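You operate a simulated robot arm through the tools that you are given. There is no shell and no other tool. Be economical: measure what you need, move in short steps, check, and stop when the job is done.

You are at the controls of a simulated robot arm. One attempt, no reset.

JOB
Measure the block in the jaw gauge and peg it at the depth for its length.
Fine: size dial at 15 mm for a 50 mm block, 30 mm for a 60 mm block; leave the jaw open and the tray in.

Only the result counts: the job must be done as asked and must still hold three seconds after the hand-in. Knocking over, shifting, dropping, spilling or breaking anything else fails it.

ROBOT AND FRAMES
A 6-joint arm with a two-finger parallel gripper, fixed in place. Base frame: the origin is at the foot of the arm, x ahead of it, y to its left, z up; the work surface is at about z = 88. Readings come in cm, rad, newtons and seconds.
With the tool pointing down near the work surface it reaches from about 24 to 64 cm from the base axis. Its first joint turns from -1.152 to 1.152 rad. Payload 2.7 kg.
Tool frame: the origin (TCP) lies between the finger pads and is the grasp point; the fingertips stand 2.3 cm ahead of it; z points along the fingers, y is the line along which they close. Largest opening 9.4 cm; finger width 3.8, thickness 1; the body of the gripper, 5.4 by 9.6 cm, starts 3.9 cm behind the TCP.
Orientation is told as [roll, pitch, yaw] about the base's x, y, z axes, in that order, counted from this pose: with the fingers straight down and closing along the base's y, the tool's x points along the base's -x, its y along +y and its z along -z.

CONTROLS
- The arm moves only by the tool arm_command. Its argument "rows" is a list of rows, each a list of 2 entries, a list of its own where there are three numbers: the shift along the base's x, y, z in cm, then the turn, a rotation vector about the base's x, y, z in rad. In form: [[[x, y, z], [ax, ay, az]], ...]. A call has 1 to 8 rows; each row shifts and turns the commanded pose from where the row before left it. "gripper" is the opening, from 0 (shut) to 1 (fully open), set as the call begins (left out, the last holds). A row lasts 0.2 s, in which the tool goes at most 5 cm and 0.15 rad; a call with a longer step from one row to the next is refused whole, and so is a gripper value outside its range. Where a pose cannot be reached the arm comes as near as it can. A force on the tool above 50 N (or 10 N above the force at the start of the call, whichever is more), or a blocked arm, ends the call early, and 0.2 s more pass. The fingers move at their own pace (about 4.5 cm/s each) and stop on an object; they squeeze with about 23 N. The grip force told is the motor's: it shows also when the fingers shut on nothing. Time passes only in rows, and 0.2 s behind the last, so rows that do not move let the fingers close. It gives the time, the measured TCP pose, the force on the tool (base axes), the opening and the grip force at its end, in the units of the frame above (readings bear some noise), with the torque about the TCP (base axes, N m) and any sound that the robot's microphone picked up, and new pictures: "show" is both (left out), scene, wrist or none.
- Cameras (640 x 400 px; columns grow to the right, rows downward): "scene" is fixed at [7.42, -45.03, 140.76]; the picture's right is [0.78, -0.63, 0.00], its down [-0.35, -0.42, -0.84] and it looks along [0.53, 0.65, -0.55] (base axes); focal length 288 px, centre (320, 200). "wrist" rides on the gripper at [8.6, 1.6, -7.5] in the tool frame; the picture's right is [-0.18, 0.98, 0.00], its down [-0.58, -0.11, -0.81] and it looks along [-0.79, -0.15, 0.59] (tool axes); focal length 243 px, centre (320, 200). There is no depth. A picture from a camera that has moved, and an enlarged one, comes with that camera's place and axes in the base frame and with its lens. The place of the scene camera against the robot may be out by one fixed shift of up to 2.5 cm in any direction.
- zoom(camera, box): a new picture of the part [left, top, right, bottom] of that camera's present view, enlarged. The clock stands still meanwhile.
- finish_job(): hands the job in; it is judged then, once.

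Work in short steps. Places have to be worked out from the pictures, the camera data and where the tool is seen: move nearer, look again, correct. Check each grasp and each placing, and mend what went wrong. You have 120 turns and 200 pictures in all, those below and enlarged ones among them. Open the gripper and draw the arm clear of the work before you hand the job in, unless the task says otherwise; then end with one line.

The tools are called as a command line: name --argument value ..., lists and objects as JSON in quotes. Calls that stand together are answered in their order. arm_command: Moves the arm, as the interface text tells. Its arguments: {"type":"object","properties":{"rows":{"type":"array"},"gripper":{"type":"number"},"show":{"type":"string","enum":["both","scene","wrist","none"]}},"required":["rows"]} The other tools are called the same way: zoom (camera, box) takes an enlarged picture of a part of a camera's view; finish_job () hands the job in.

At the start:

```text
t: 0.0
ee_pos: [35.86, -0.1, 126.03]
ee_rot: [0.002, 0.001, 0.002]
wrist_force: [0.9, -0.2, 0.7]
moment: [0.0, -0.02, 0.02]
grip_width: 9.4
gripper_force: 0.1
```

scene: 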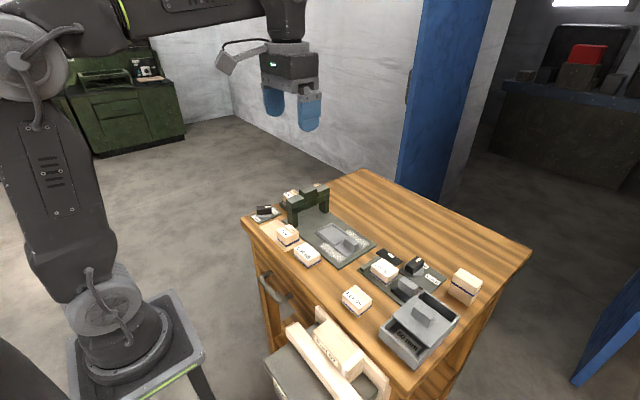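
wrist: 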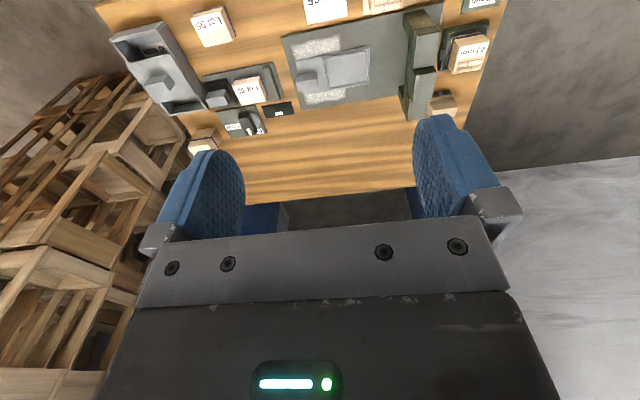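

The table holds several devices and labelled blocks; I zoom in to read them before moving.

zoom --camera "scene" --box '[240, 170, 380, 280]'

zoom --camera "scene" --box '[330, 230, 490, 370]'

zoom --camera "wrist" --box '[100, 0, 300, 160]'

zoom --camera "wrist" --box '[280, 0, 510, 140]'

```text
3.64 times, centred on (310, 225) of scene
camera zoom: at [7.42, -45.03, 140.76], right [0.78, -0.63, 0.0], down [-0.35, -0.42, -0.84], along [0.53, 0.65, -0.55], focal length 1048 px, centre (356, 109)
```

zoom: 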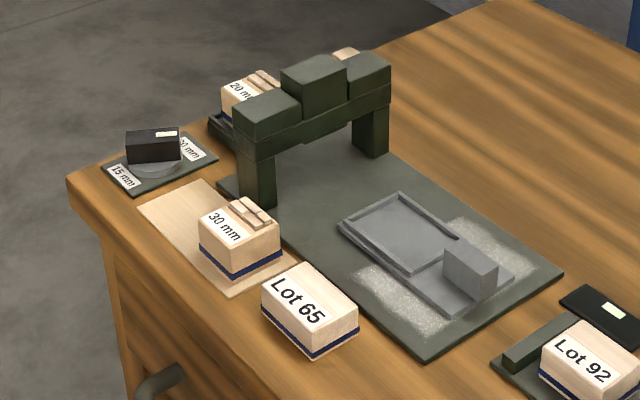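

```text
2.86 times, centred on (410, 300) of scene
camera zoom: at [7.42, -45.03, 140.76], right [0.78, -0.63, 0.0], down [-0.35, -0.42, -0.84], along [0.53, 0.65, -0.55], focal length 824 px, centre (63, -86)
```

zoom: 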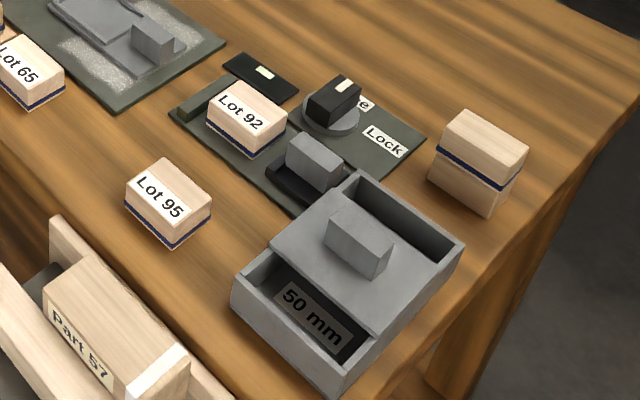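

```text
2.50 times, centred on (200, 80) of wrist
camera zoom: at [27.21, 1.5, 133.4], right [0.18, 0.98, 0.0], down [0.58, -0.11, 0.81], along [0.79, -0.15, -0.59], focal length 606 px, centre (620, 500)
```

zoom: 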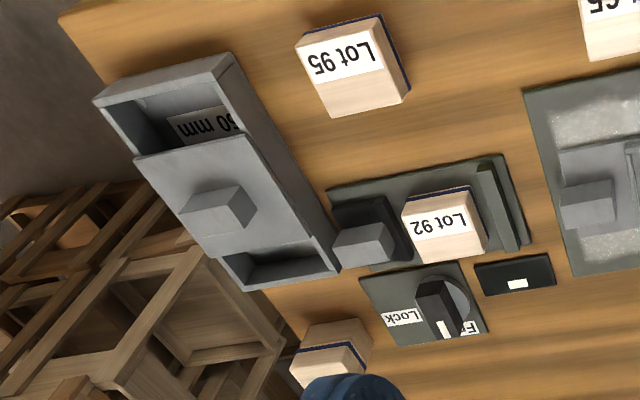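

```text
2.78 times, centred on (395, 70) of wrist
camera zoom: at [27.21, 1.5, 133.4], right [0.18, 0.98, 0.0], down [0.58, -0.11, 0.81], along [0.79, -0.15, -0.59], focal length 675 px, centre (111, 562)
```

zoom: 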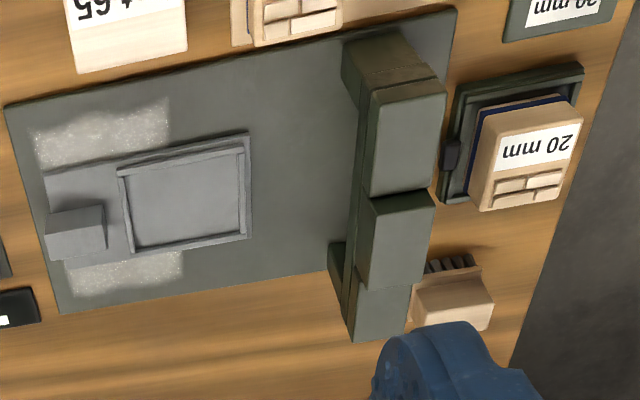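

The gauge with Lot 92, a grey box, the press with its tray, and the size dial are all visible. I tilt the wrist camera down and get it over the gauge area.

arm_command --rows '[[[2, -3, -2], [0, 0.15, 0]], [[2, -3, -2], [0, 0.15, 0]], [[2, -3, -2], [0, 0.15, 0]], [[0, 0, 0], [0, 0, 0]]]' --show "wrist"

```text
t: 1.0
ee_pos: [41.43, -9.19, 119.32]
ee_rot: [-0.001, 0.445, 0.0]
wrist_force: [0.1, -0.9, 1.4]
moment: [0.03, 0.03, 0.01]
grip_width: 9.4
gripper_force: 0.0
out of reach, approached as far as the arm can: row 3
camera wrist: at [36.84, -7.58, 129.64], right [0.17, 0.98, -0.08], down [0.87, -0.11, 0.48], along [0.46, -0.15, -0.88], focal length 243 px, centre (320, 200)
```

wrist: 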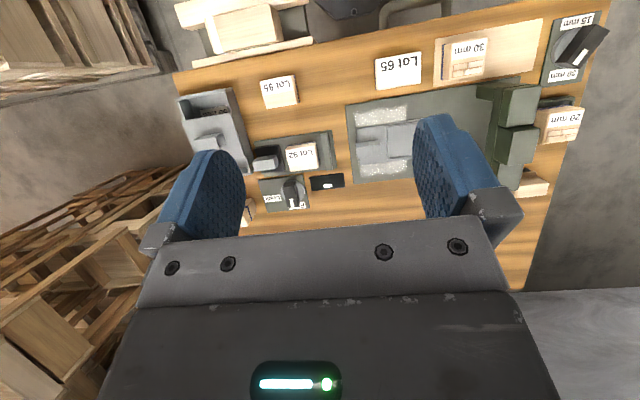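

I zoom into the parts of this better view.

zoom --camera "wrist" --box '[170, 60, 350, 230]'

zoom --camera "wrist" --box '[340, 0, 620, 200]'

zoom --camera "wrist" --box '[170, 0, 450, 110]'

```text
2.35 times, centred on (260, 145) of wrist
camera zoom: at [36.84, -7.58, 129.64], right [0.17, 0.98, -0.08], down [0.87, -0.11, 0.48], along [0.46, -0.15, -0.88], focal length 571 px, centre (461, 329)
```

zoom: 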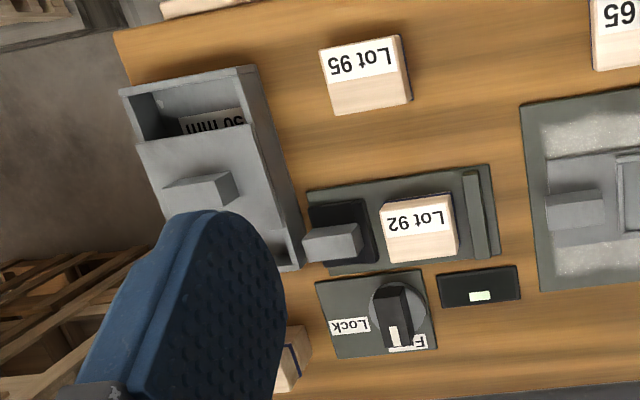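

```text
2.00 times, centred on (480, 100) of wrist
camera zoom: at [36.84, -7.58, 129.64], right [0.17, 0.98, -0.08], down [0.87, -0.11, 0.48], along [0.46, -0.15, -0.88], focal length 485 px, centre (0, 400)
```

zoom: 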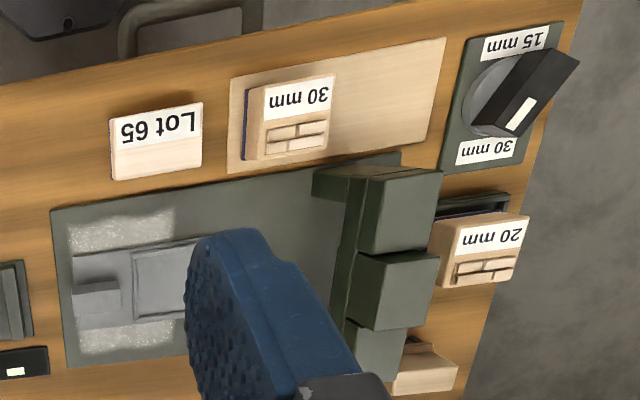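

```text
2.29 times, centred on (310, 55) of wrist
camera zoom: at [36.84, -7.58, 129.64], right [0.17, 0.98, -0.08], down [0.87, -0.11, 0.48], along [0.46, -0.15, -0.88], focal length 555 px, centre (343, 531)
```

zoom: 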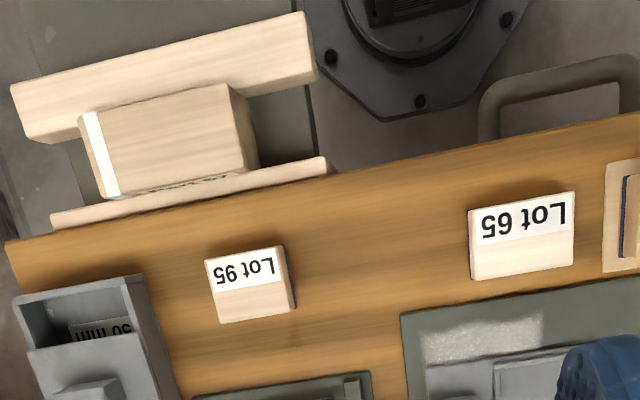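

Lot 92 sits in the gauge around (48, -15.5), and the jaw slides along y with its handle at y≈-21.5. I move lower over the gauge to see the jaw, the lamp and the knob labels.

arm_command --rows '[[[0, -2, -4], [0, 0, 0]], [[0, -2, -4], [0, 0, 0]], [[0, -2, -4], [0, 0, 0]], [[0, 0, 0], [0, 0, 0]]]' --show "wrist"

zoom --camera "wrist" --box '[180, 60, 420, 210]'

```text
t: 2.0
ee_pos: [41.35, -15.32, 107.37]
ee_rot: [-0.001, 0.45, 0.001]
wrist_force: [0.1, -0.3, -0.6]
moment: [0.0, 0.01, -0.02]
grip_width: 9.42
gripper_force: 0.1
camera wrist: at [36.81, -13.56, 117.67], right [0.17, 0.98, -0.08], down [0.87, -0.11, 0.47], along [0.46, -0.15, -0.88], focal length 243 px, centre (320, 200)
```

wrist: 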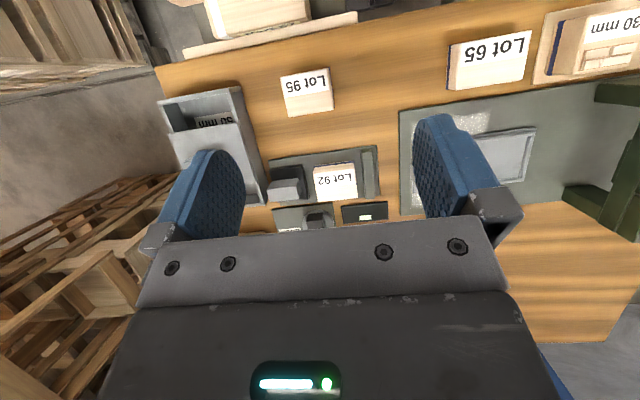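

```text
2.67 times, centred on (300, 135) of wrist
camera zoom: at [36.81, -13.56, 117.67], right [0.17, 0.98, -0.08], down [0.87, -0.11, 0.47], along [0.46, -0.15, -0.88], focal length 647 px, centre (373, 373)
```

zoom: 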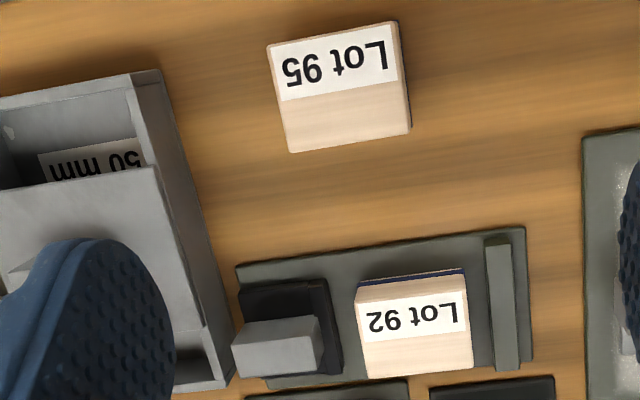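

I zoom harder on the gauge to estimate the block's length and see the lamp and knob.

zoom --camera "wrist" --box '[260, 140, 390, 221]'

zoom --camera "scene" --box '[360, 240, 460, 302]'

zoom --camera "scene" --box '[245, 180, 305, 230]'

```text
4.92 times, centred on (325, 180) of wrist
camera zoom: at [36.81, -13.56, 117.67], right [0.17, 0.98, -0.08], down [0.87, -0.11, 0.47], along [0.46, -0.15, -0.88], focal length 1194 px, centre (295, 296)
```

zoom: 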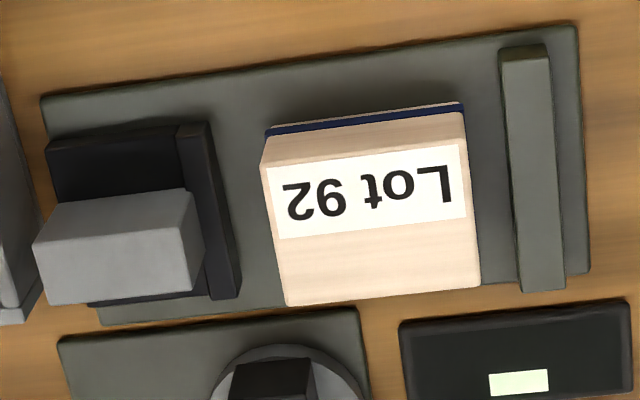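

```text
6.40 times, centred on (410, 271) of scene
camera zoom: at [7.42, -45.03, 140.76], right [0.78, -0.63, 0.0], down [-0.35, -0.42, -0.84], along [0.53, 0.65, -0.55], focal length 1845 px, centre (-256, -254)
```

zoom: 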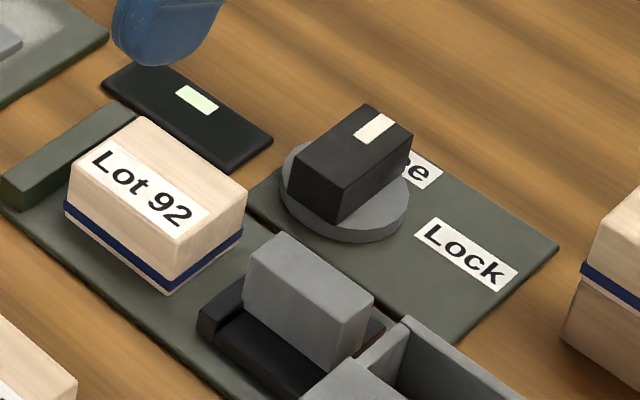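

```text
8.00 times, centred on (275, 205) of scene
camera zoom: at [7.42, -45.03, 140.76], right [0.78, -0.63, 0.0], down [-0.35, -0.42, -0.84], along [0.53, 0.65, -0.55], focal length 2306 px, centre (680, 160)
```

zoom: 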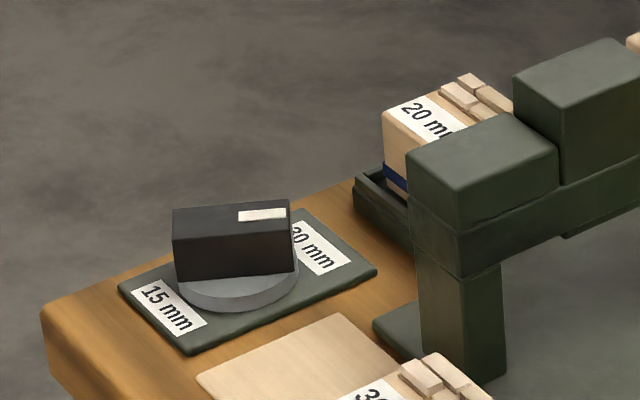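

The jaw is open with clear gaps, and the block looks about 50 mm long, which needs confirming by closing the jaw. I straighten the tool and yaw it by -90° to grip the jaw handle across x.

arm_command --rows '[[[1, -1, 0], [0, -0.15, 0]], [[1, -1, 0], [0, -0.15, 0]], [[1, -1, 0], [0, -0.15, 0]], [[1, -1, 0], [0, 0, -0.15]], [[1, -0.5, 0], [0, 0, -0.15]], [[0.6, -0.5, 0], [0, 0, -0.15]], [[0.5, -0.5, 0], [0, 0, -0.15]], [[0, 0, 0], [0, 0, -0.15]]]' --show "none"

arm_command --rows '[[[0, 0, 0], [0, 0, -0.15]], [[0, 0, 0], [0, 0, -0.15]], [[0, 0, 0], [0, 0, -0.15]], [[0, 0, 0], [0, 0, -0.15]], [[0, 0, 0], [0, 0, -0.15]], [[0, 0, 0], [0, 0, -0.07]], [[0, 0, 0], [0, 0, 0]]]'

```text
t: 3.8
ee_pos: [47.39, -20.84, 107.31]
ee_rot: [0.0, 0.0, -0.752]
wrist_force: [-0.7, -1.3, 0.7]
moment: [-0.05, 0.01, 0.0]
grip_width: 9.39
gripper_force: 0.1
```

```text
t: 5.4
ee_pos: [47.45, -20.74, 107.3]
ee_rot: [0.001, 0.0, -1.57]
wrist_force: [0.3, -0.5, 1.1]
moment: [0.04, 0.02, 0.01]
grip_width: 9.39
gripper_force: 0.0
camera wrist: at [49.12, -11.95, 114.65], right [0.98, -0.18, 0.0], down [-0.11, -0.58, 0.81], along [-0.15, -0.79, -0.59], focal length 243 px, centre (320, 200)
```

scene: 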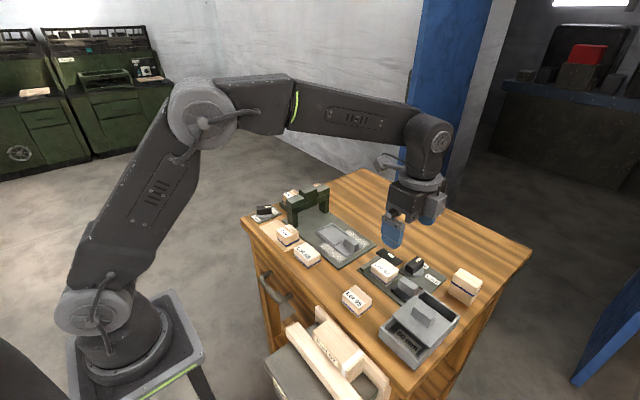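
wrist: 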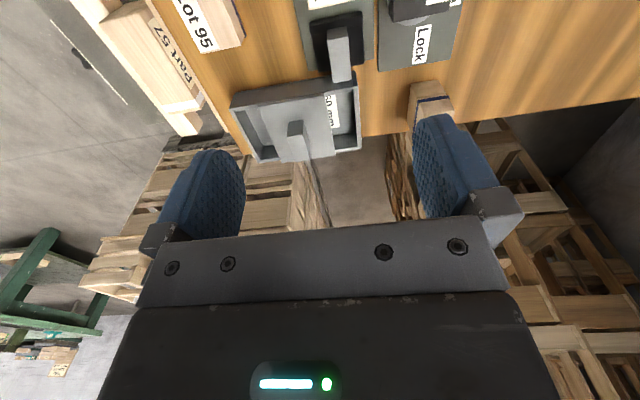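

I zoom on the handle from this angle to refine its location.

zoom --camera "wrist" --box '[230, 0, 450, 140]'

```text
2.86 times, centred on (340, 70) of wrist
camera zoom: at [49.12, -11.95, 114.65], right [0.98, -0.18, 0.0], down [-0.11, -0.58, 0.81], along [-0.15, -0.79, -0.59], focal length 693 px, centre (263, 571)
```

zoom: 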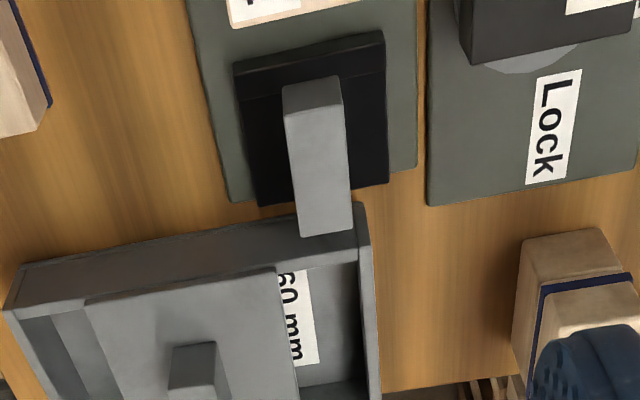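

Triangulating puts the handle top at about x 48.1–49.9, y -20.7…-24.6, z ≈ 91, with the box wall top also near 91. I pre-close to about 4 cm and descend above the handle.

arm_command --rows '[[[1.55, -1.4, -3], [0, 0, 0]], [[0, 0, -4], [0, 0, 0]], [[0, 0, -4], [0, 0, 0]], [[0, 0, 0], [0, 0, 0]]]' --gripper 0.45

zoom --camera "wrist" --box '[200, 0, 440, 150]'

zoom --camera "scene" --box '[350, 220, 470, 310]'

```text
t: 6.4
ee_pos: [49.03, -22.03, 96.38]
ee_rot: [-0.001, -0.002, -1.57]
wrist_force: [-0.3, -0.6, 0.0]
moment: [0.0, -0.02, 0.0]
grip_width: 4.22
gripper_force: 0.1
camera wrist: at [50.66, -13.38, 103.59], right [0.98, -0.18, 0.0], down [-0.11, -0.58, 0.81], along [-0.15, -0.79, -0.59], focal length 243 px, centre (320, 200)
```

scene: 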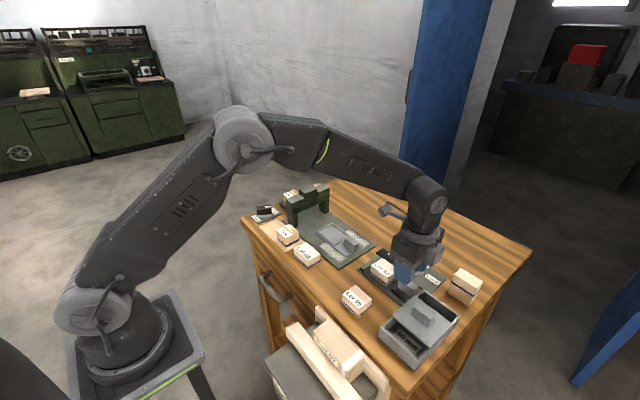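
wrist: 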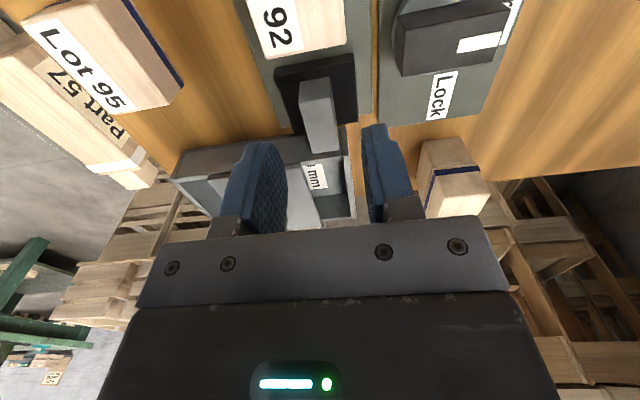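

```text
2.67 times, centred on (320, 75) of wrist
camera zoom: at [50.66, -13.38, 103.59], right [0.98, -0.18, 0.0], down [-0.11, -0.58, 0.81], along [-0.15, -0.79, -0.59], focal length 647 px, centre (320, 533)
```

zoom: 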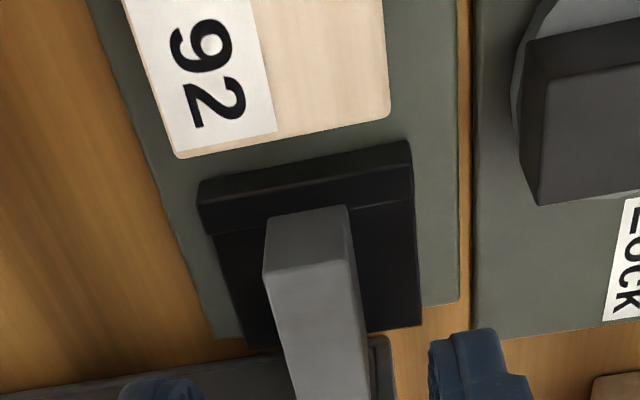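

```text
4.44 times, centred on (410, 265) of scene
camera zoom: at [7.42, -45.03, 140.76], right [0.78, -0.63, 0.0], down [-0.35, -0.42, -0.84], along [0.53, 0.65, -0.55], focal length 1281 px, centre (-80, -89)
```

zoom: 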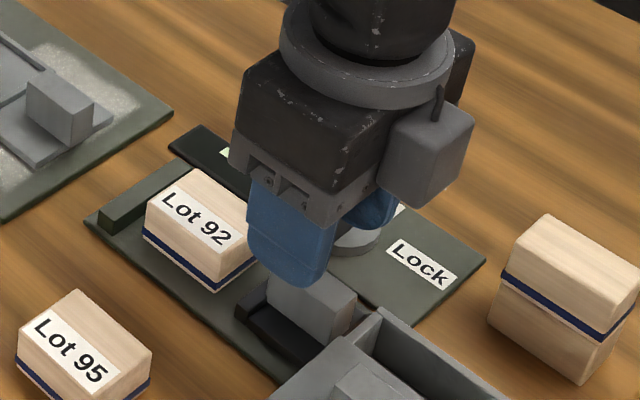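

The handle top is at z ≈ 92, centred at x ≈ 49.1, so the gripper is well aligned. I lower the tips to about z 90.2 and close.

arm_command --rows '[[[0.1, -0.1, -2], [0, 0, 0]], [[0, 0, -1.8], [0, 0, 0]], [[0, 0, 0], [0, 0, 0]]]' --show "none"

arm_command --rows '[[[0, 0, 0], [0, 0, 0]], [[0, 0, 0], [0, 0, 0]], [[0, 0, 0], [0, 0, 0]]]' --gripper 0 --show "both"

```text
t: 7.2
ee_pos: [49.24, -22.24, 92.47]
ee_rot: [-0.001, 0.001, -1.569]
wrist_force: [-0.1, 0.4, -0.5]
moment: [0.01, 0.0, -0.01]
grip_width: 4.25
gripper_force: 0.0
```

```text
t: 8.0
ee_pos: [49.11, -22.25, 92.53]
ee_rot: [-0.003, 0.002, -1.571]
wrist_force: [-16.9, 0.6, 4.0]
moment: [0.21, 0.19, -0.04]
grip_width: 1.76
gripper_force: 44.6
camera wrist: at [50.68, -13.5, 99.82], right [0.98, -0.18, 0.0], down [-0.11, -0.58, 0.81], along [-0.15, -0.79, -0.59], focal length 243 px, centre (320, 200)
```

scene: 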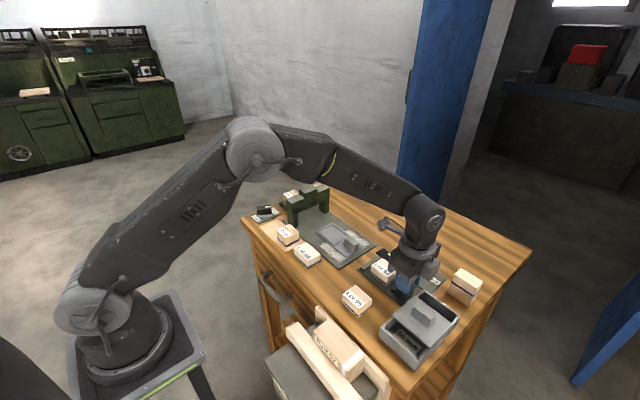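
wrist: 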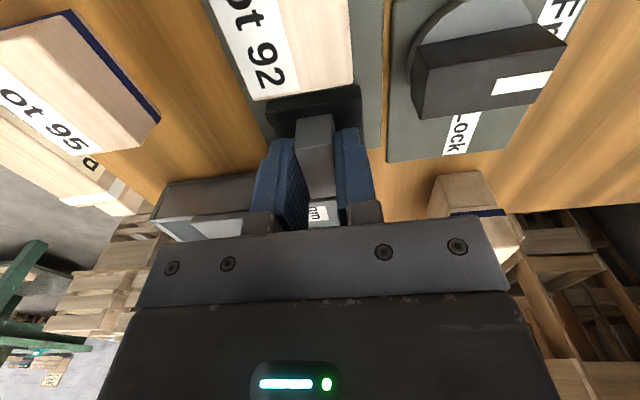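

The handle is held (1.76 cm). I relieve the side load and push the jaw toward +y gently.

arm_command --rows '[[[-0.15, 0.2, 0], [0, 0, 0]], [[0, 0.3, 0], [0, 0, 0]], [[0, 0.3, 0], [0, 0, 0]], [[0, 0, 0], [0, 0, 0]]]' --show "wrist"

```text
t: 9.0
ee_pos: [48.97, -21.41, 92.45]
ee_rot: [0.002, -0.002, -1.569]
wrist_force: [-2.7, 0.3, -4.5]
moment: [0.46, 0.01, -0.25]
grip_width: 1.71
gripper_force: 44.8
camera wrist: at [50.62, -12.61, 99.81], right [0.98, -0.18, 0.0], down [-0.11, -0.58, 0.81], along [-0.15, -0.79, -0.59], focal length 243 px, centre (320, 200)
```

wrist: 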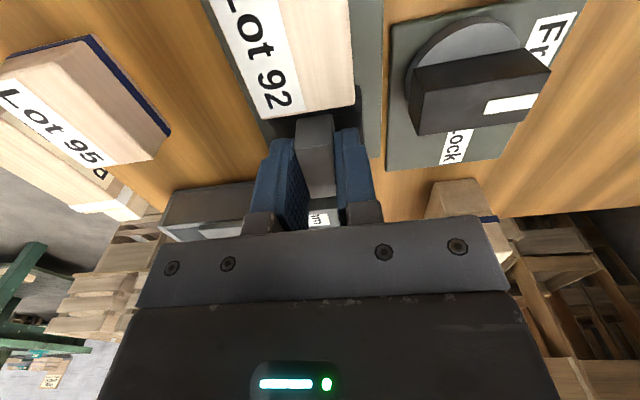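

The jaw slides freely. I continue toward the block and on to the wall.

arm_command --rows '[[[0, 0.3, 0], [0, 0, 0]], [[0, 0.3, 0], [0, 0, 0]], [[0, 0.3, 0], [0, 0, 0]], [[0, 0.3, 0], [0, 0, 0]], [[0, 0, 0], [0, 0, 0]]]' --show "both"

```text
t: 10.2
ee_pos: [49.11, -20.18, 92.63]
ee_rot: [0.002, -0.001, -1.569]
wrist_force: [3.5, -1.0, -6.8]
moment: [-0.19, -0.05, -0.28]
grip_width: 1.76
gripper_force: 44.9
camera wrist: at [50.62, -11.4, 99.81], right [0.98, -0.18, 0.0], down [-0.11, -0.58, 0.81], along [-0.15, -0.79, -0.59], focal length 243 px, centre (320, 200)
```

scene: 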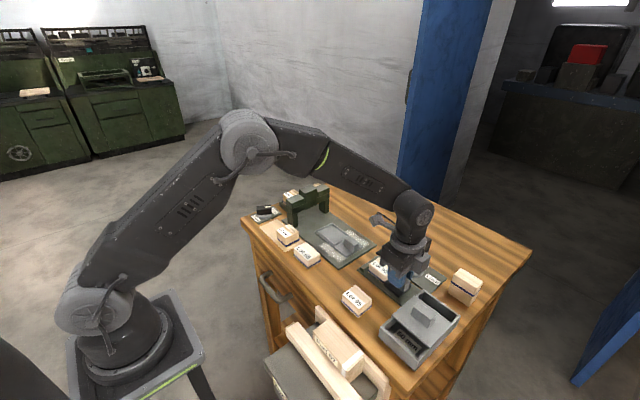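
wrist: 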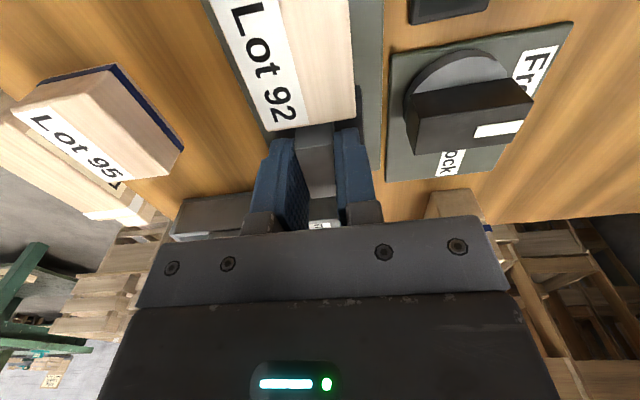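

No firm stop yet, so I keep going in small steps.

arm_command --rows '[[[0, 0.2, 0], [0, 0, 0]], [[0, 0.2, 0], [0, 0, 0]], [[0, 0.2, 0], [0, 0, 0]], [[0, 0.2, 0], [0, 0, 0]], [[0, 0.2, 0], [0, 0, 0]], [[0, 0, 0], [0, 0, 0]]]' --show "wrist"

zoom --camera "scene" --box '[350, 220, 470, 310]'

```text
t: 11.6
ee_pos: [48.98, -19.57, 92.58]
ee_rot: [0.002, -0.005, -1.57]
wrist_force: [11.9, -31.6, -13.2]
moment: [-0.53, -0.11, -0.05]
grip_width: 1.76
gripper_force: 45.3
camera wrist: at [50.61, -10.74, 99.85], right [0.98, -0.18, 0.0], down [-0.11, -0.58, 0.81], along [-0.15, -0.8, -0.59], focal length 243 px, centre (320, 200)
```

wrist: 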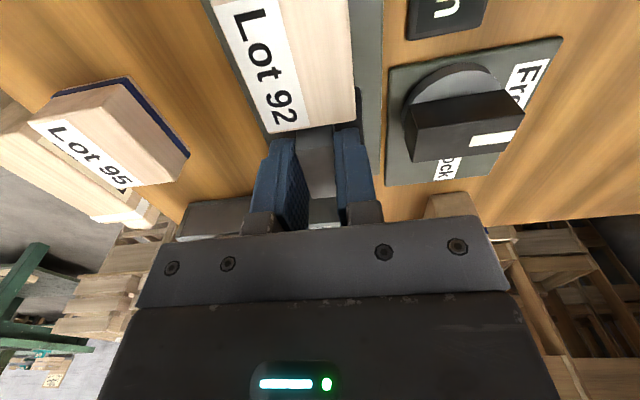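

```text
4.44 times, centred on (410, 265) of scene
camera zoom: at [7.47, -45.12, 140.73], right [0.78, -0.63, 0.0], down [-0.35, -0.42, -0.84], along [0.53, 0.65, -0.55], focal length 1281 px, centre (-80, -89)
```

zoom: 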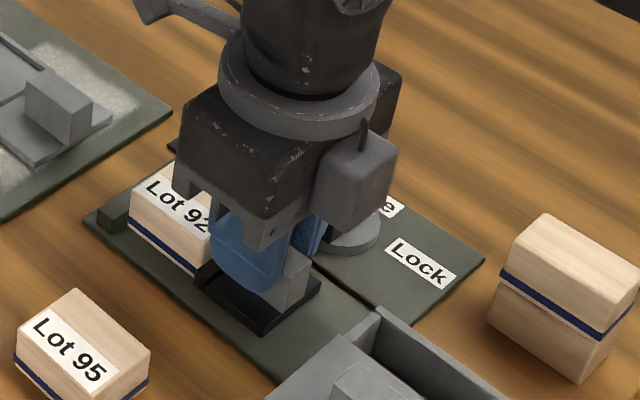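

It stopped against the wall and the black panel now shows text, so it is the readout. I zoom in to read it.

zoom --camera "wrist" --box '[390, 0, 510, 60]'

zoom --camera "scene" --box '[370, 245, 420, 280]'

```text
5.33 times, centred on (450, 30) of wrist
camera zoom: at [50.61, -10.74, 99.85], right [0.98, -0.18, 0.0], down [-0.11, -0.58, 0.81], along [-0.15, -0.8, -0.59], focal length 1294 px, centre (-373, 1107)
```

zoom: 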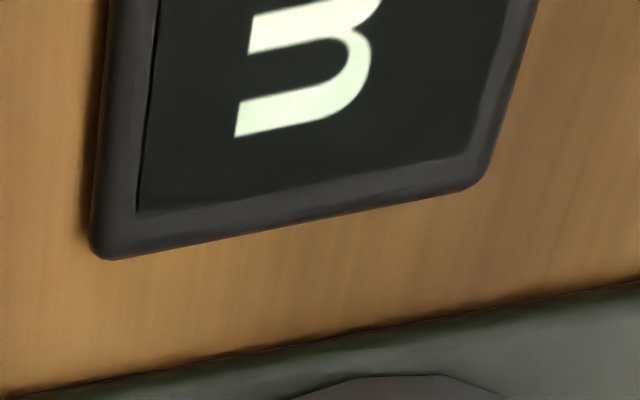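

```text
11.43 times, centred on (395, 262) of scene
camera zoom: at [7.47, -45.12, 140.73], right [0.78, -0.63, 0.0], down [-0.35, -0.42, -0.84], along [0.53, 0.65, -0.55], focal length 3294 px, centre (-537, -514)
```

zoom: 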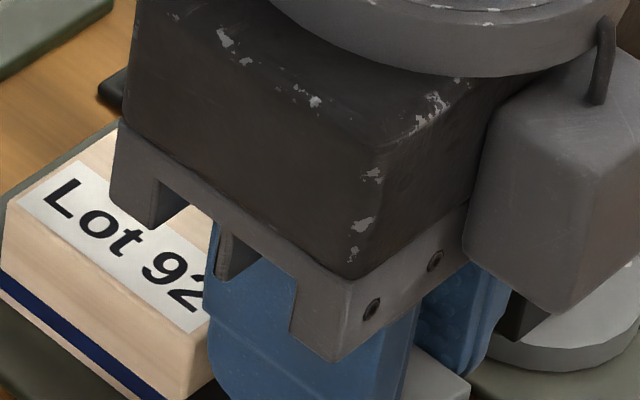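

The display shows "…m" but its number is out of view, so I release the handle, lift and back off to read it.

arm_command --rows '[[[0, 0, 0], [0, 0, 0]], [[0, 0, 0], [0, 0, 0]], [[0, 0, 3], [0, 0, 0]], [[0, 0, 4], [0, 0, 0]], [[0, 0, 4], [0, 0, 0]], [[0, 0, 0], [0, 0, 0]]]' --gripper 0.4 --show "wrist"

zoom --camera "scene" --box '[370, 240, 450, 290]'

```text
t: 13.0
ee_pos: [49.04, -19.23, 103.58]
ee_rot: [0.001, 0.0, -1.569]
wrist_force: [-0.4, 0.1, -0.6]
moment: [-0.03, 0.02, 0.02]
grip_width: 3.75
gripper_force: 0.2
camera wrist: at [50.65, -10.48, 110.84], right [0.98, -0.18, 0.0], down [-0.11, -0.58, 0.81], along [-0.15, -0.79, -0.59], focal length 243 px, centre (320, 200)
```

wrist: 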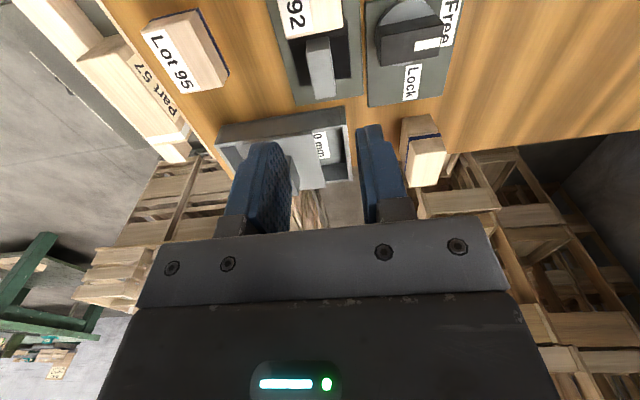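

```text
8.00 times, centred on (410, 265) of scene
camera zoom: at [7.42, -45.03, 140.76], right [0.78, -0.63, 0.0], down [-0.35, -0.42, -0.84], along [0.53, 0.65, -0.55], focal length 2306 px, centre (-400, -320)
```

zoom: 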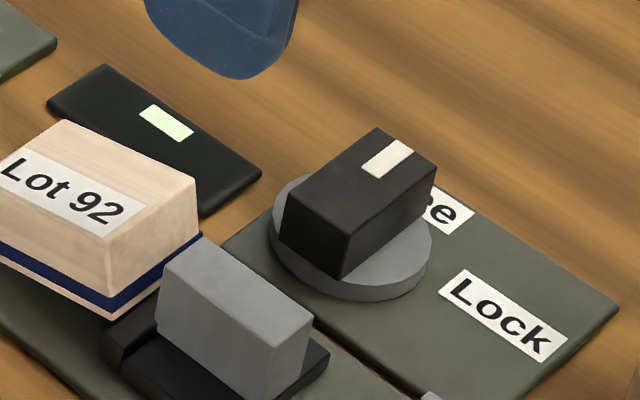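

The reading blanks without squeeze; I will read the length directly from the grip width when I lift the block along y. First I regrip the handle and pull the jaw open again.

arm_command --rows '[[[0, -0.3, -4], [0, 0, 0]], [[0, 0, -4], [0, 0, 0]], [[0, 0, -3], [0, 0, 0]], [[0, 0, 0], [0, 0, 0]]]' --show "none"

arm_command --rows '[[[0, 0, 0], [0, 0, 0]], [[0, 0, 0], [0, 0, 0]], [[0, 0, 0], [0, 0, 0]]]' --gripper 0 --show "none"

arm_command --rows '[[[0, -0.5, 0], [0, 0, 0]], [[0, -0.5, 0], [0, 0, 0]], [[0, -0.5, 0], [0, 0, 0]], [[0, -0.5, 0], [0, 0, 0]], [[0, -0.5, 0], [0, 0, 0]], [[0, -0.4, 0], [0, 0, 0]], [[0, 0, 0], [0, 0, 0]]]' --show "wrist"

```text
t: 14.0
ee_pos: [48.95, -19.55, 92.48]
ee_rot: [0.0, -0.001, -1.57]
wrist_force: [0.4, -0.4, -0.1]
moment: [0.0, -0.01, 0.01]
grip_width: 3.75
gripper_force: 0.1
```

```text
t: 14.8
ee_pos: [49.08, -19.55, 92.43]
ee_rot: [0.001, 0.0, -1.569]
wrist_force: [4.9, 0.8, -3.3]
moment: [-0.16, -0.08, -0.17]
grip_width: 1.75
gripper_force: 45.0
```

```text
t: 16.4
ee_pos: [49.1, -22.17, 92.48]
ee_rot: [0.0, 0.005, -1.567]
wrist_force: [1.2, 30.5, 3.8]
moment: [0.29, -0.01, -0.31]
grip_width: 1.74
gripper_force: 45.4
camera wrist: at [50.63, -13.28, 99.86], right [0.98, -0.18, 0.0], down [-0.11, -0.59, 0.8], along [-0.15, -0.79, -0.6], focal length 243 px, centre (320, 200)
```

wrist: 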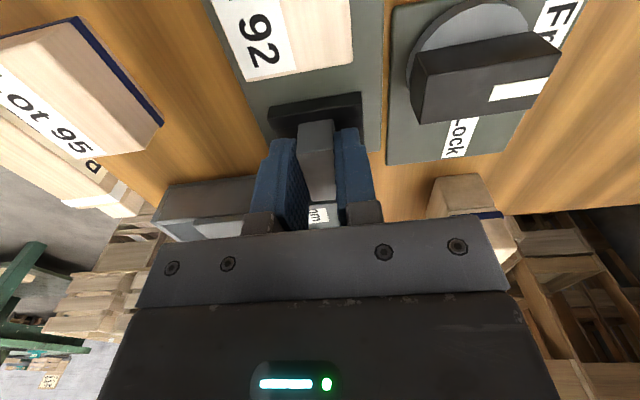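

The jaw is back at its open stop. I release the handle, lift, and turn the tool back to yaw 0 above the block.

arm_command --rows '[[[0, 0.25, 0], [0, 0, 0]], [[0, 0, 0], [0, 0, 0]]]' --gripper 0.4 --show "none"

arm_command --rows '[[[0, 0, 4], [0, 0, 0]], [[0, 0, 4], [0, 0, 0]], [[0, 0, 4], [0, 0, 0.15]], [[0, 1, 0], [0, 0, 0.15]], [[0, 1, 0], [0, 0, 0.15]], [[0, 1, 0], [0, 0, 0.15]], [[0, 1, 0], [0, 0, 0.15]], [[0, 1, 0], [0, 0, 0.15]]]' --show "none"

arm_command --rows '[[[0, 1, 0], [0, 0, 0.15]], [[0, 0.5, 0], [0, 0, 0.15]], [[0, 0, 0], [0, 0, 0.15]], [[0, 0, 0], [0, 0, 0.15]], [[0, 0, 0], [0, 0, 0.07]], [[-4, 0, 0], [0, 0, 0]], [[0, 0, 0], [0, 0, 0]]]' --gripper 0.9 --show "wrist"

zoom --camera "wrist" --box '[200, 20, 440, 170]'

```text
t: 17.0
ee_pos: [48.94, -22.26, 92.52]
ee_rot: [0.0, -0.002, -1.569]
wrist_force: [-0.1, -0.4, -0.5]
moment: [0.0, -0.01, 0.01]
grip_width: 3.76
gripper_force: 0.0
```

```text
t: 18.8
ee_pos: [48.87, -17.11, 104.5]
ee_rot: [-0.001, -0.001, -0.668]
wrist_force: [-0.8, 0.0, -0.4]
moment: [0.02, 0.0, 0.02]
grip_width: 3.76
gripper_force: 0.0
```

```text
t: 20.4
ee_pos: [44.91, -15.7, 104.49]
ee_rot: [0.0, 0.0, -0.002]
wrist_force: [0.9, -0.6, -0.9]
moment: [-0.02, -0.02, -0.01]
grip_width: 8.45
gripper_force: 0.0
camera wrist: at [36.33, -13.94, 111.83], right [0.18, 0.98, 0.0], down [0.58, -0.11, 0.81], along [0.79, -0.15, -0.59], focal length 243 px, centre (320, 200)
```

wrist: 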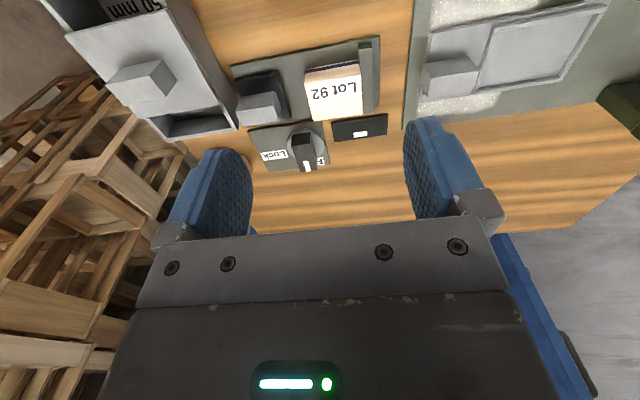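

```text
2.67 times, centred on (320, 95) of wrist
camera zoom: at [36.33, -13.94, 111.83], right [0.18, 0.98, 0.0], down [0.58, -0.11, 0.81], along [0.79, -0.15, -0.59], focal length 647 px, centre (320, 480)
```

zoom: 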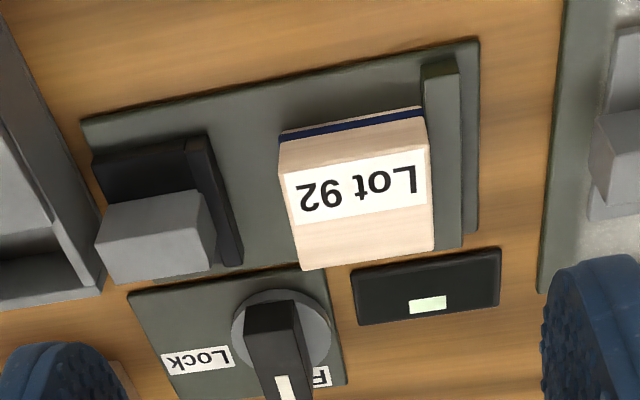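

The block now sits against the wall at x 47–50.8, y -17.3…-12.4 (about 4.9 cm) with its top at z ≈ 91.1. I go over it with a 6.6 cm opening to grip along y with the tips above the wall.

arm_command --rows '[[[2, 0.4, -2], [0, 0, 0]], [[2, 0.4, -4], [0, 0, 0]], [[0, 0, -2.5], [0, 0, 0]], [[0, 0, 0], [0, 0, 0]]]' --gripper 0.7 --show "both"

zoom --camera "scene" --box '[350, 220, 450, 300]'

zoom --camera "wrist" --box '[220, 40, 420, 165]'

```text
t: 21.4
ee_pos: [49.16, -14.89, 95.98]
ee_rot: [0.002, 0.0, 0.0]
wrist_force: [-0.1, 0.3, 0.3]
moment: [0.0, -0.01, 0.0]
grip_width: 6.59
gripper_force: 0.1
camera wrist: at [40.44, -13.12, 103.37], right [0.18, 0.98, 0.0], down [0.58, -0.11, 0.81], along [0.79, -0.15, -0.59], focal length 243 px, centre (320, 200)
```

scene: 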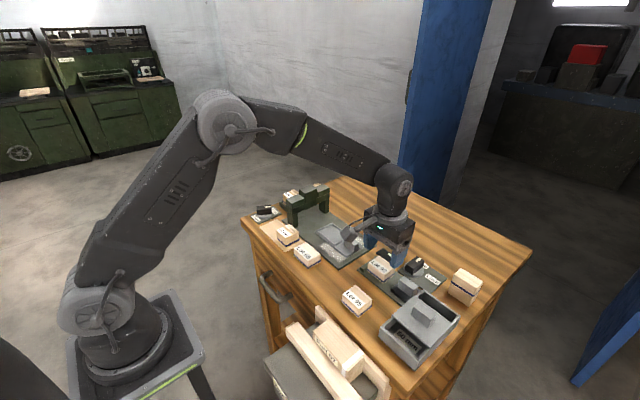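
wrist: 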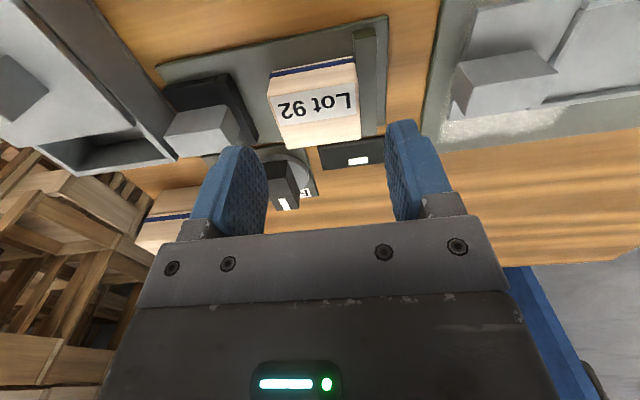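

```text
5.00 times, centred on (400, 260) of scene
camera zoom: at [7.42, -45.03, 140.76], right [0.78, -0.63, 0.0], down [-0.35, -0.42, -0.84], along [0.53, 0.65, -0.55], focal length 1441 px, centre (-80, -100)
```

zoom: 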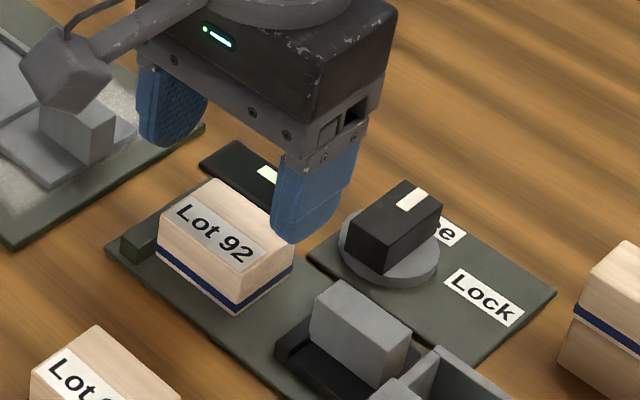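

```text
3.20 times, centred on (320, 102) of wrist
camera zoom: at [40.44, -13.12, 103.37], right [0.18, 0.98, 0.0], down [0.58, -0.11, 0.81], along [0.79, -0.15, -0.59], focal length 776 px, centre (320, 512)
```

zoom: 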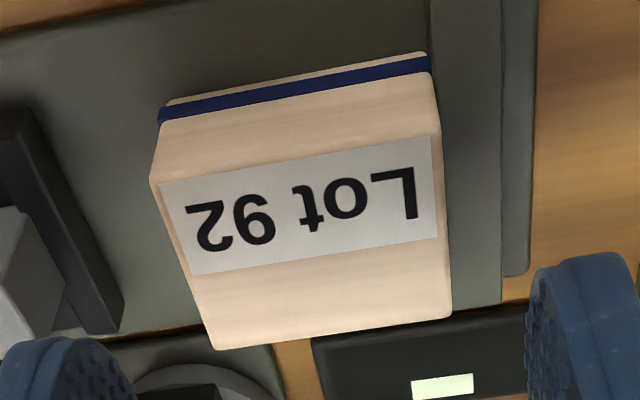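

The block length measures about 5.05 cm. I descend so the tips sit at about z 90.2, then close.

arm_command --rows '[[[0, 0, -1.7], [0, 0, 0]], [[-0.2, 0, -1.2], [0, 0, 0]], [[0, 0, -0.5], [0, 0, 0]], [[0, 0, 0], [0, 0, 0]]]' --show "none"

arm_command --rows '[[[0, 0, 0], [0, 0, 0]], [[0, 0, 0], [0, 0, 0]], [[0, 0, 0], [0, 0, 0]], [[0, 0, 0], [0, 0, 0]]]' --gripper 0.3 --show "both"

```text
t: 22.4
ee_pos: [48.77, -14.85, 92.64]
ee_rot: [0.0, 0.0, 0.001]
wrist_force: [0.2, 0.2, -0.7]
moment: [0.05, 0.04, 0.0]
grip_width: 6.6
gripper_force: 0.0
```

```text
t: 23.4
ee_pos: [48.81, -15.03, 92.6]
ee_rot: [0.001, -0.002, -0.001]
wrist_force: [0.0, -9.4, 0.1]
moment: [-0.33, -0.01, 0.0]
grip_width: 4.88
gripper_force: 23.0
camera wrist: at [40.12, -13.22, 99.94], right [0.18, 0.98, 0.0], down [0.58, -0.11, 0.81], along [0.79, -0.15, -0.59], focal length 243 px, centre (320, 200)
```

scene: 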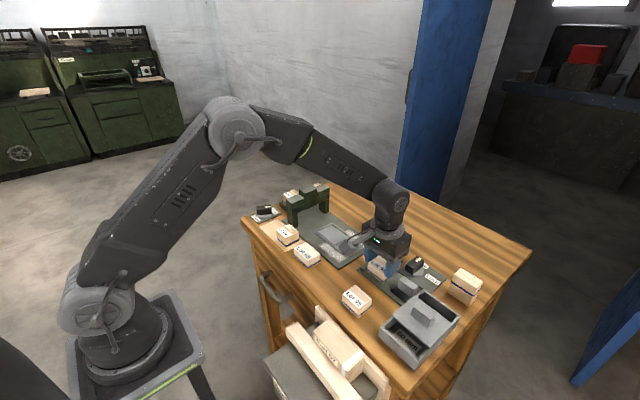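
wrist: 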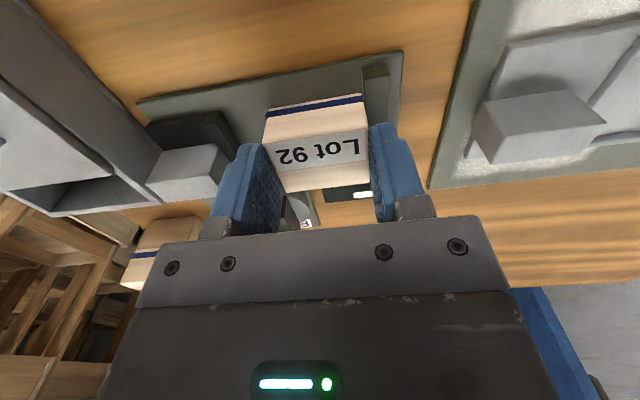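

The grip width is 4.88 cm, so this is a 50 mm block and the dial belongs at 15 mm. I squeeze fully, lift and carry it over toward the tray nest near (48.6, 2.2).

arm_command --rows '[[[0, 0, 0], [0, 0, 0]], [[0, -0.2, 1], [0, 0, 0]], [[0, 0, 2], [0, 0, 0]], [[0, 0, 3], [0, 0, 0]], [[0, 0, 3], [0, 0, 0]], [[0, 0, 0], [0, 0, 0]]]' --gripper 0 --show "wrist"

arm_command --rows '[[[0, 2, 0], [0, 0, 0]], [[-2, 3, 0], [0, 0, 0]], [[-2, 3, 0], [0, 0, 0]], [[-2, 3, 1], [0, 0, 0]], [[0, 3, 1], [0, 0, 0]], [[0, 2, 0], [0, 0, 0]], [[0, 0, 0], [0, 0, 0]]]' --show "both"

zoom --camera "wrist" --box '[200, 0, 480, 150]'

```text
t: 24.8
ee_pos: [48.89, -14.93, 101.6]
ee_rot: [0.001, 0.0, 0.0]
wrist_force: [-0.9, 0.0, -0.2]
moment: [0.0, -0.02, -0.01]
grip_width: 4.9
gripper_force: 22.7
camera wrist: at [40.18, -13.27, 109.02], right [0.18, 0.98, 0.0], down [0.58, -0.11, 0.81], along [0.79, -0.15, -0.59], focal length 243 px, centre (320, 200)
```

wrist: 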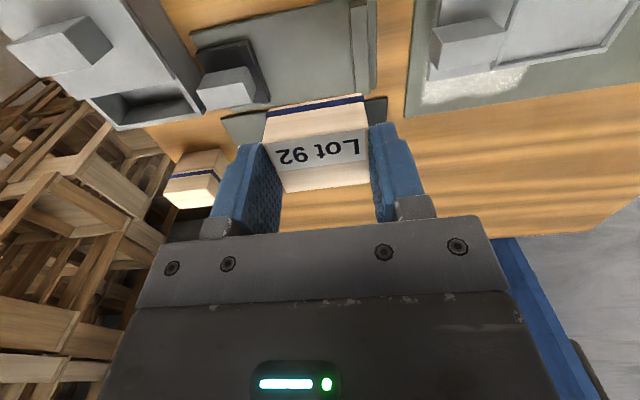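

```text
t: 26.4
ee_pos: [42.63, 0.99, 103.83]
ee_rot: [-0.002, 0.0, 0.0]
wrist_force: [0.2, -0.4, -0.6]
moment: [0.0, 0.0, 0.01]
grip_width: 4.88
gripper_force: 23.1
camera wrist: at [34.04, 2.73, 111.07], right [0.18, 0.98, 0.0], down [0.58, -0.11, 0.81], along [0.79, -0.15, -0.59], focal length 243 px, centre (320, 200)
```

scene: 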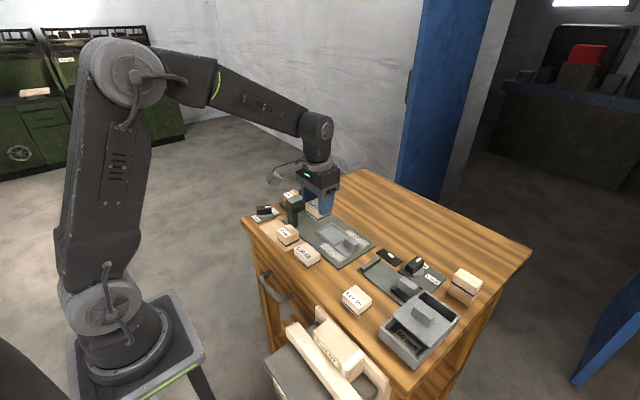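
wrist: 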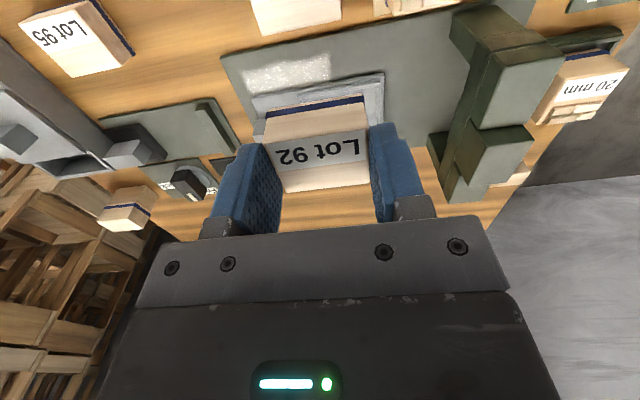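

```text
2.29 times, centred on (340, 75) of wrist
camera zoom: at [34.04, 2.73, 111.07], right [0.18, 0.98, 0.0], down [0.58, -0.11, 0.81], along [0.79, -0.15, -0.59], focal length 555 px, centre (274, 486)
```

zoom: 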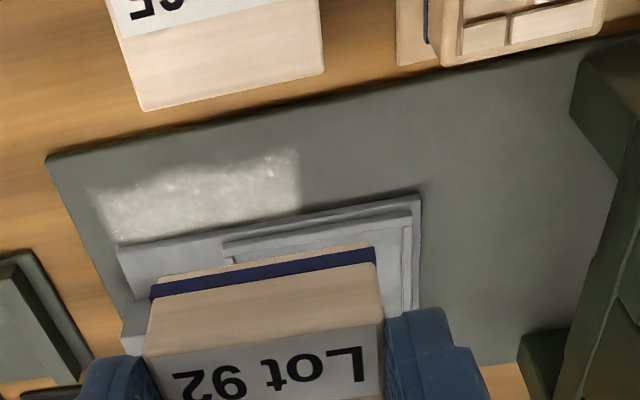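

The held block hides the nest, so I move forward until the nest shows above it in the picture.

arm_command --rows '[[[3, 0.5, 0], [0, 0, 0]], [[3, 0.5, 0], [0, 0, 0]], [[0, 0, 0], [0, 0, 0]]]' --show "none"

zoom --camera "wrist" --box '[200, 0, 440, 150]'

zoom --camera "scene" --box '[280, 180, 400, 270]'

```text
t: 27.2
ee_pos: [48.86, 2.07, 103.64]
ee_rot: [0.001, -0.001, 0.0]
wrist_force: [0.1, 0.5, -0.3]
moment: [0.0, -0.03, -0.01]
grip_width: 4.9
gripper_force: 22.7
```

```text
2.67 times, centred on (320, 75) of wrist
camera zoom: at [40.1, 3.74, 111.03], right [0.18, 0.98, 0.0], down [0.58, -0.11, 0.81], along [0.79, -0.15, -0.59], focal length 647 px, centre (320, 533)
```

zoom: 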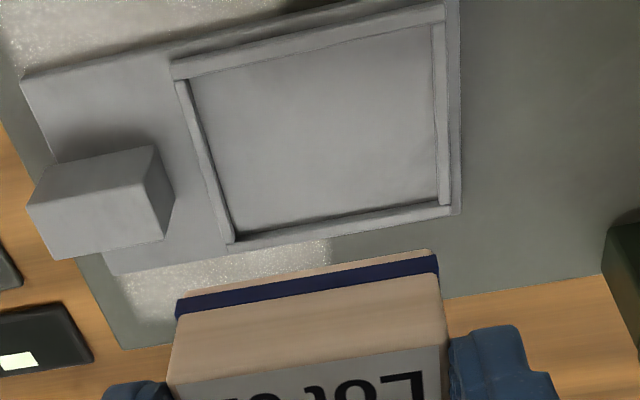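

```text
4.44 times, centred on (340, 225) of scene
camera zoom: at [7.42, -45.03, 140.76], right [0.78, -0.63, 0.0], down [-0.35, -0.42, -0.84], along [0.53, 0.65, -0.55], focal length 1281 px, centre (231, 89)
```

zoom: 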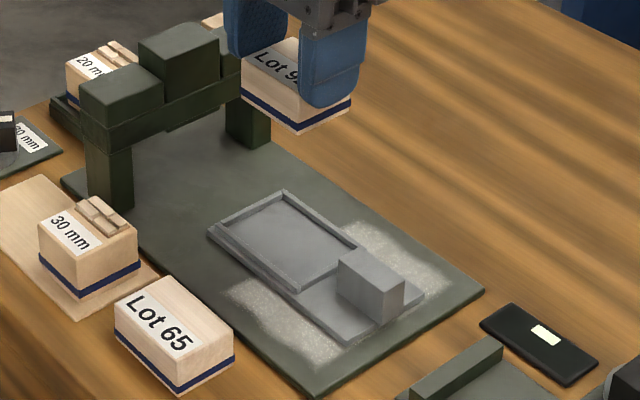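

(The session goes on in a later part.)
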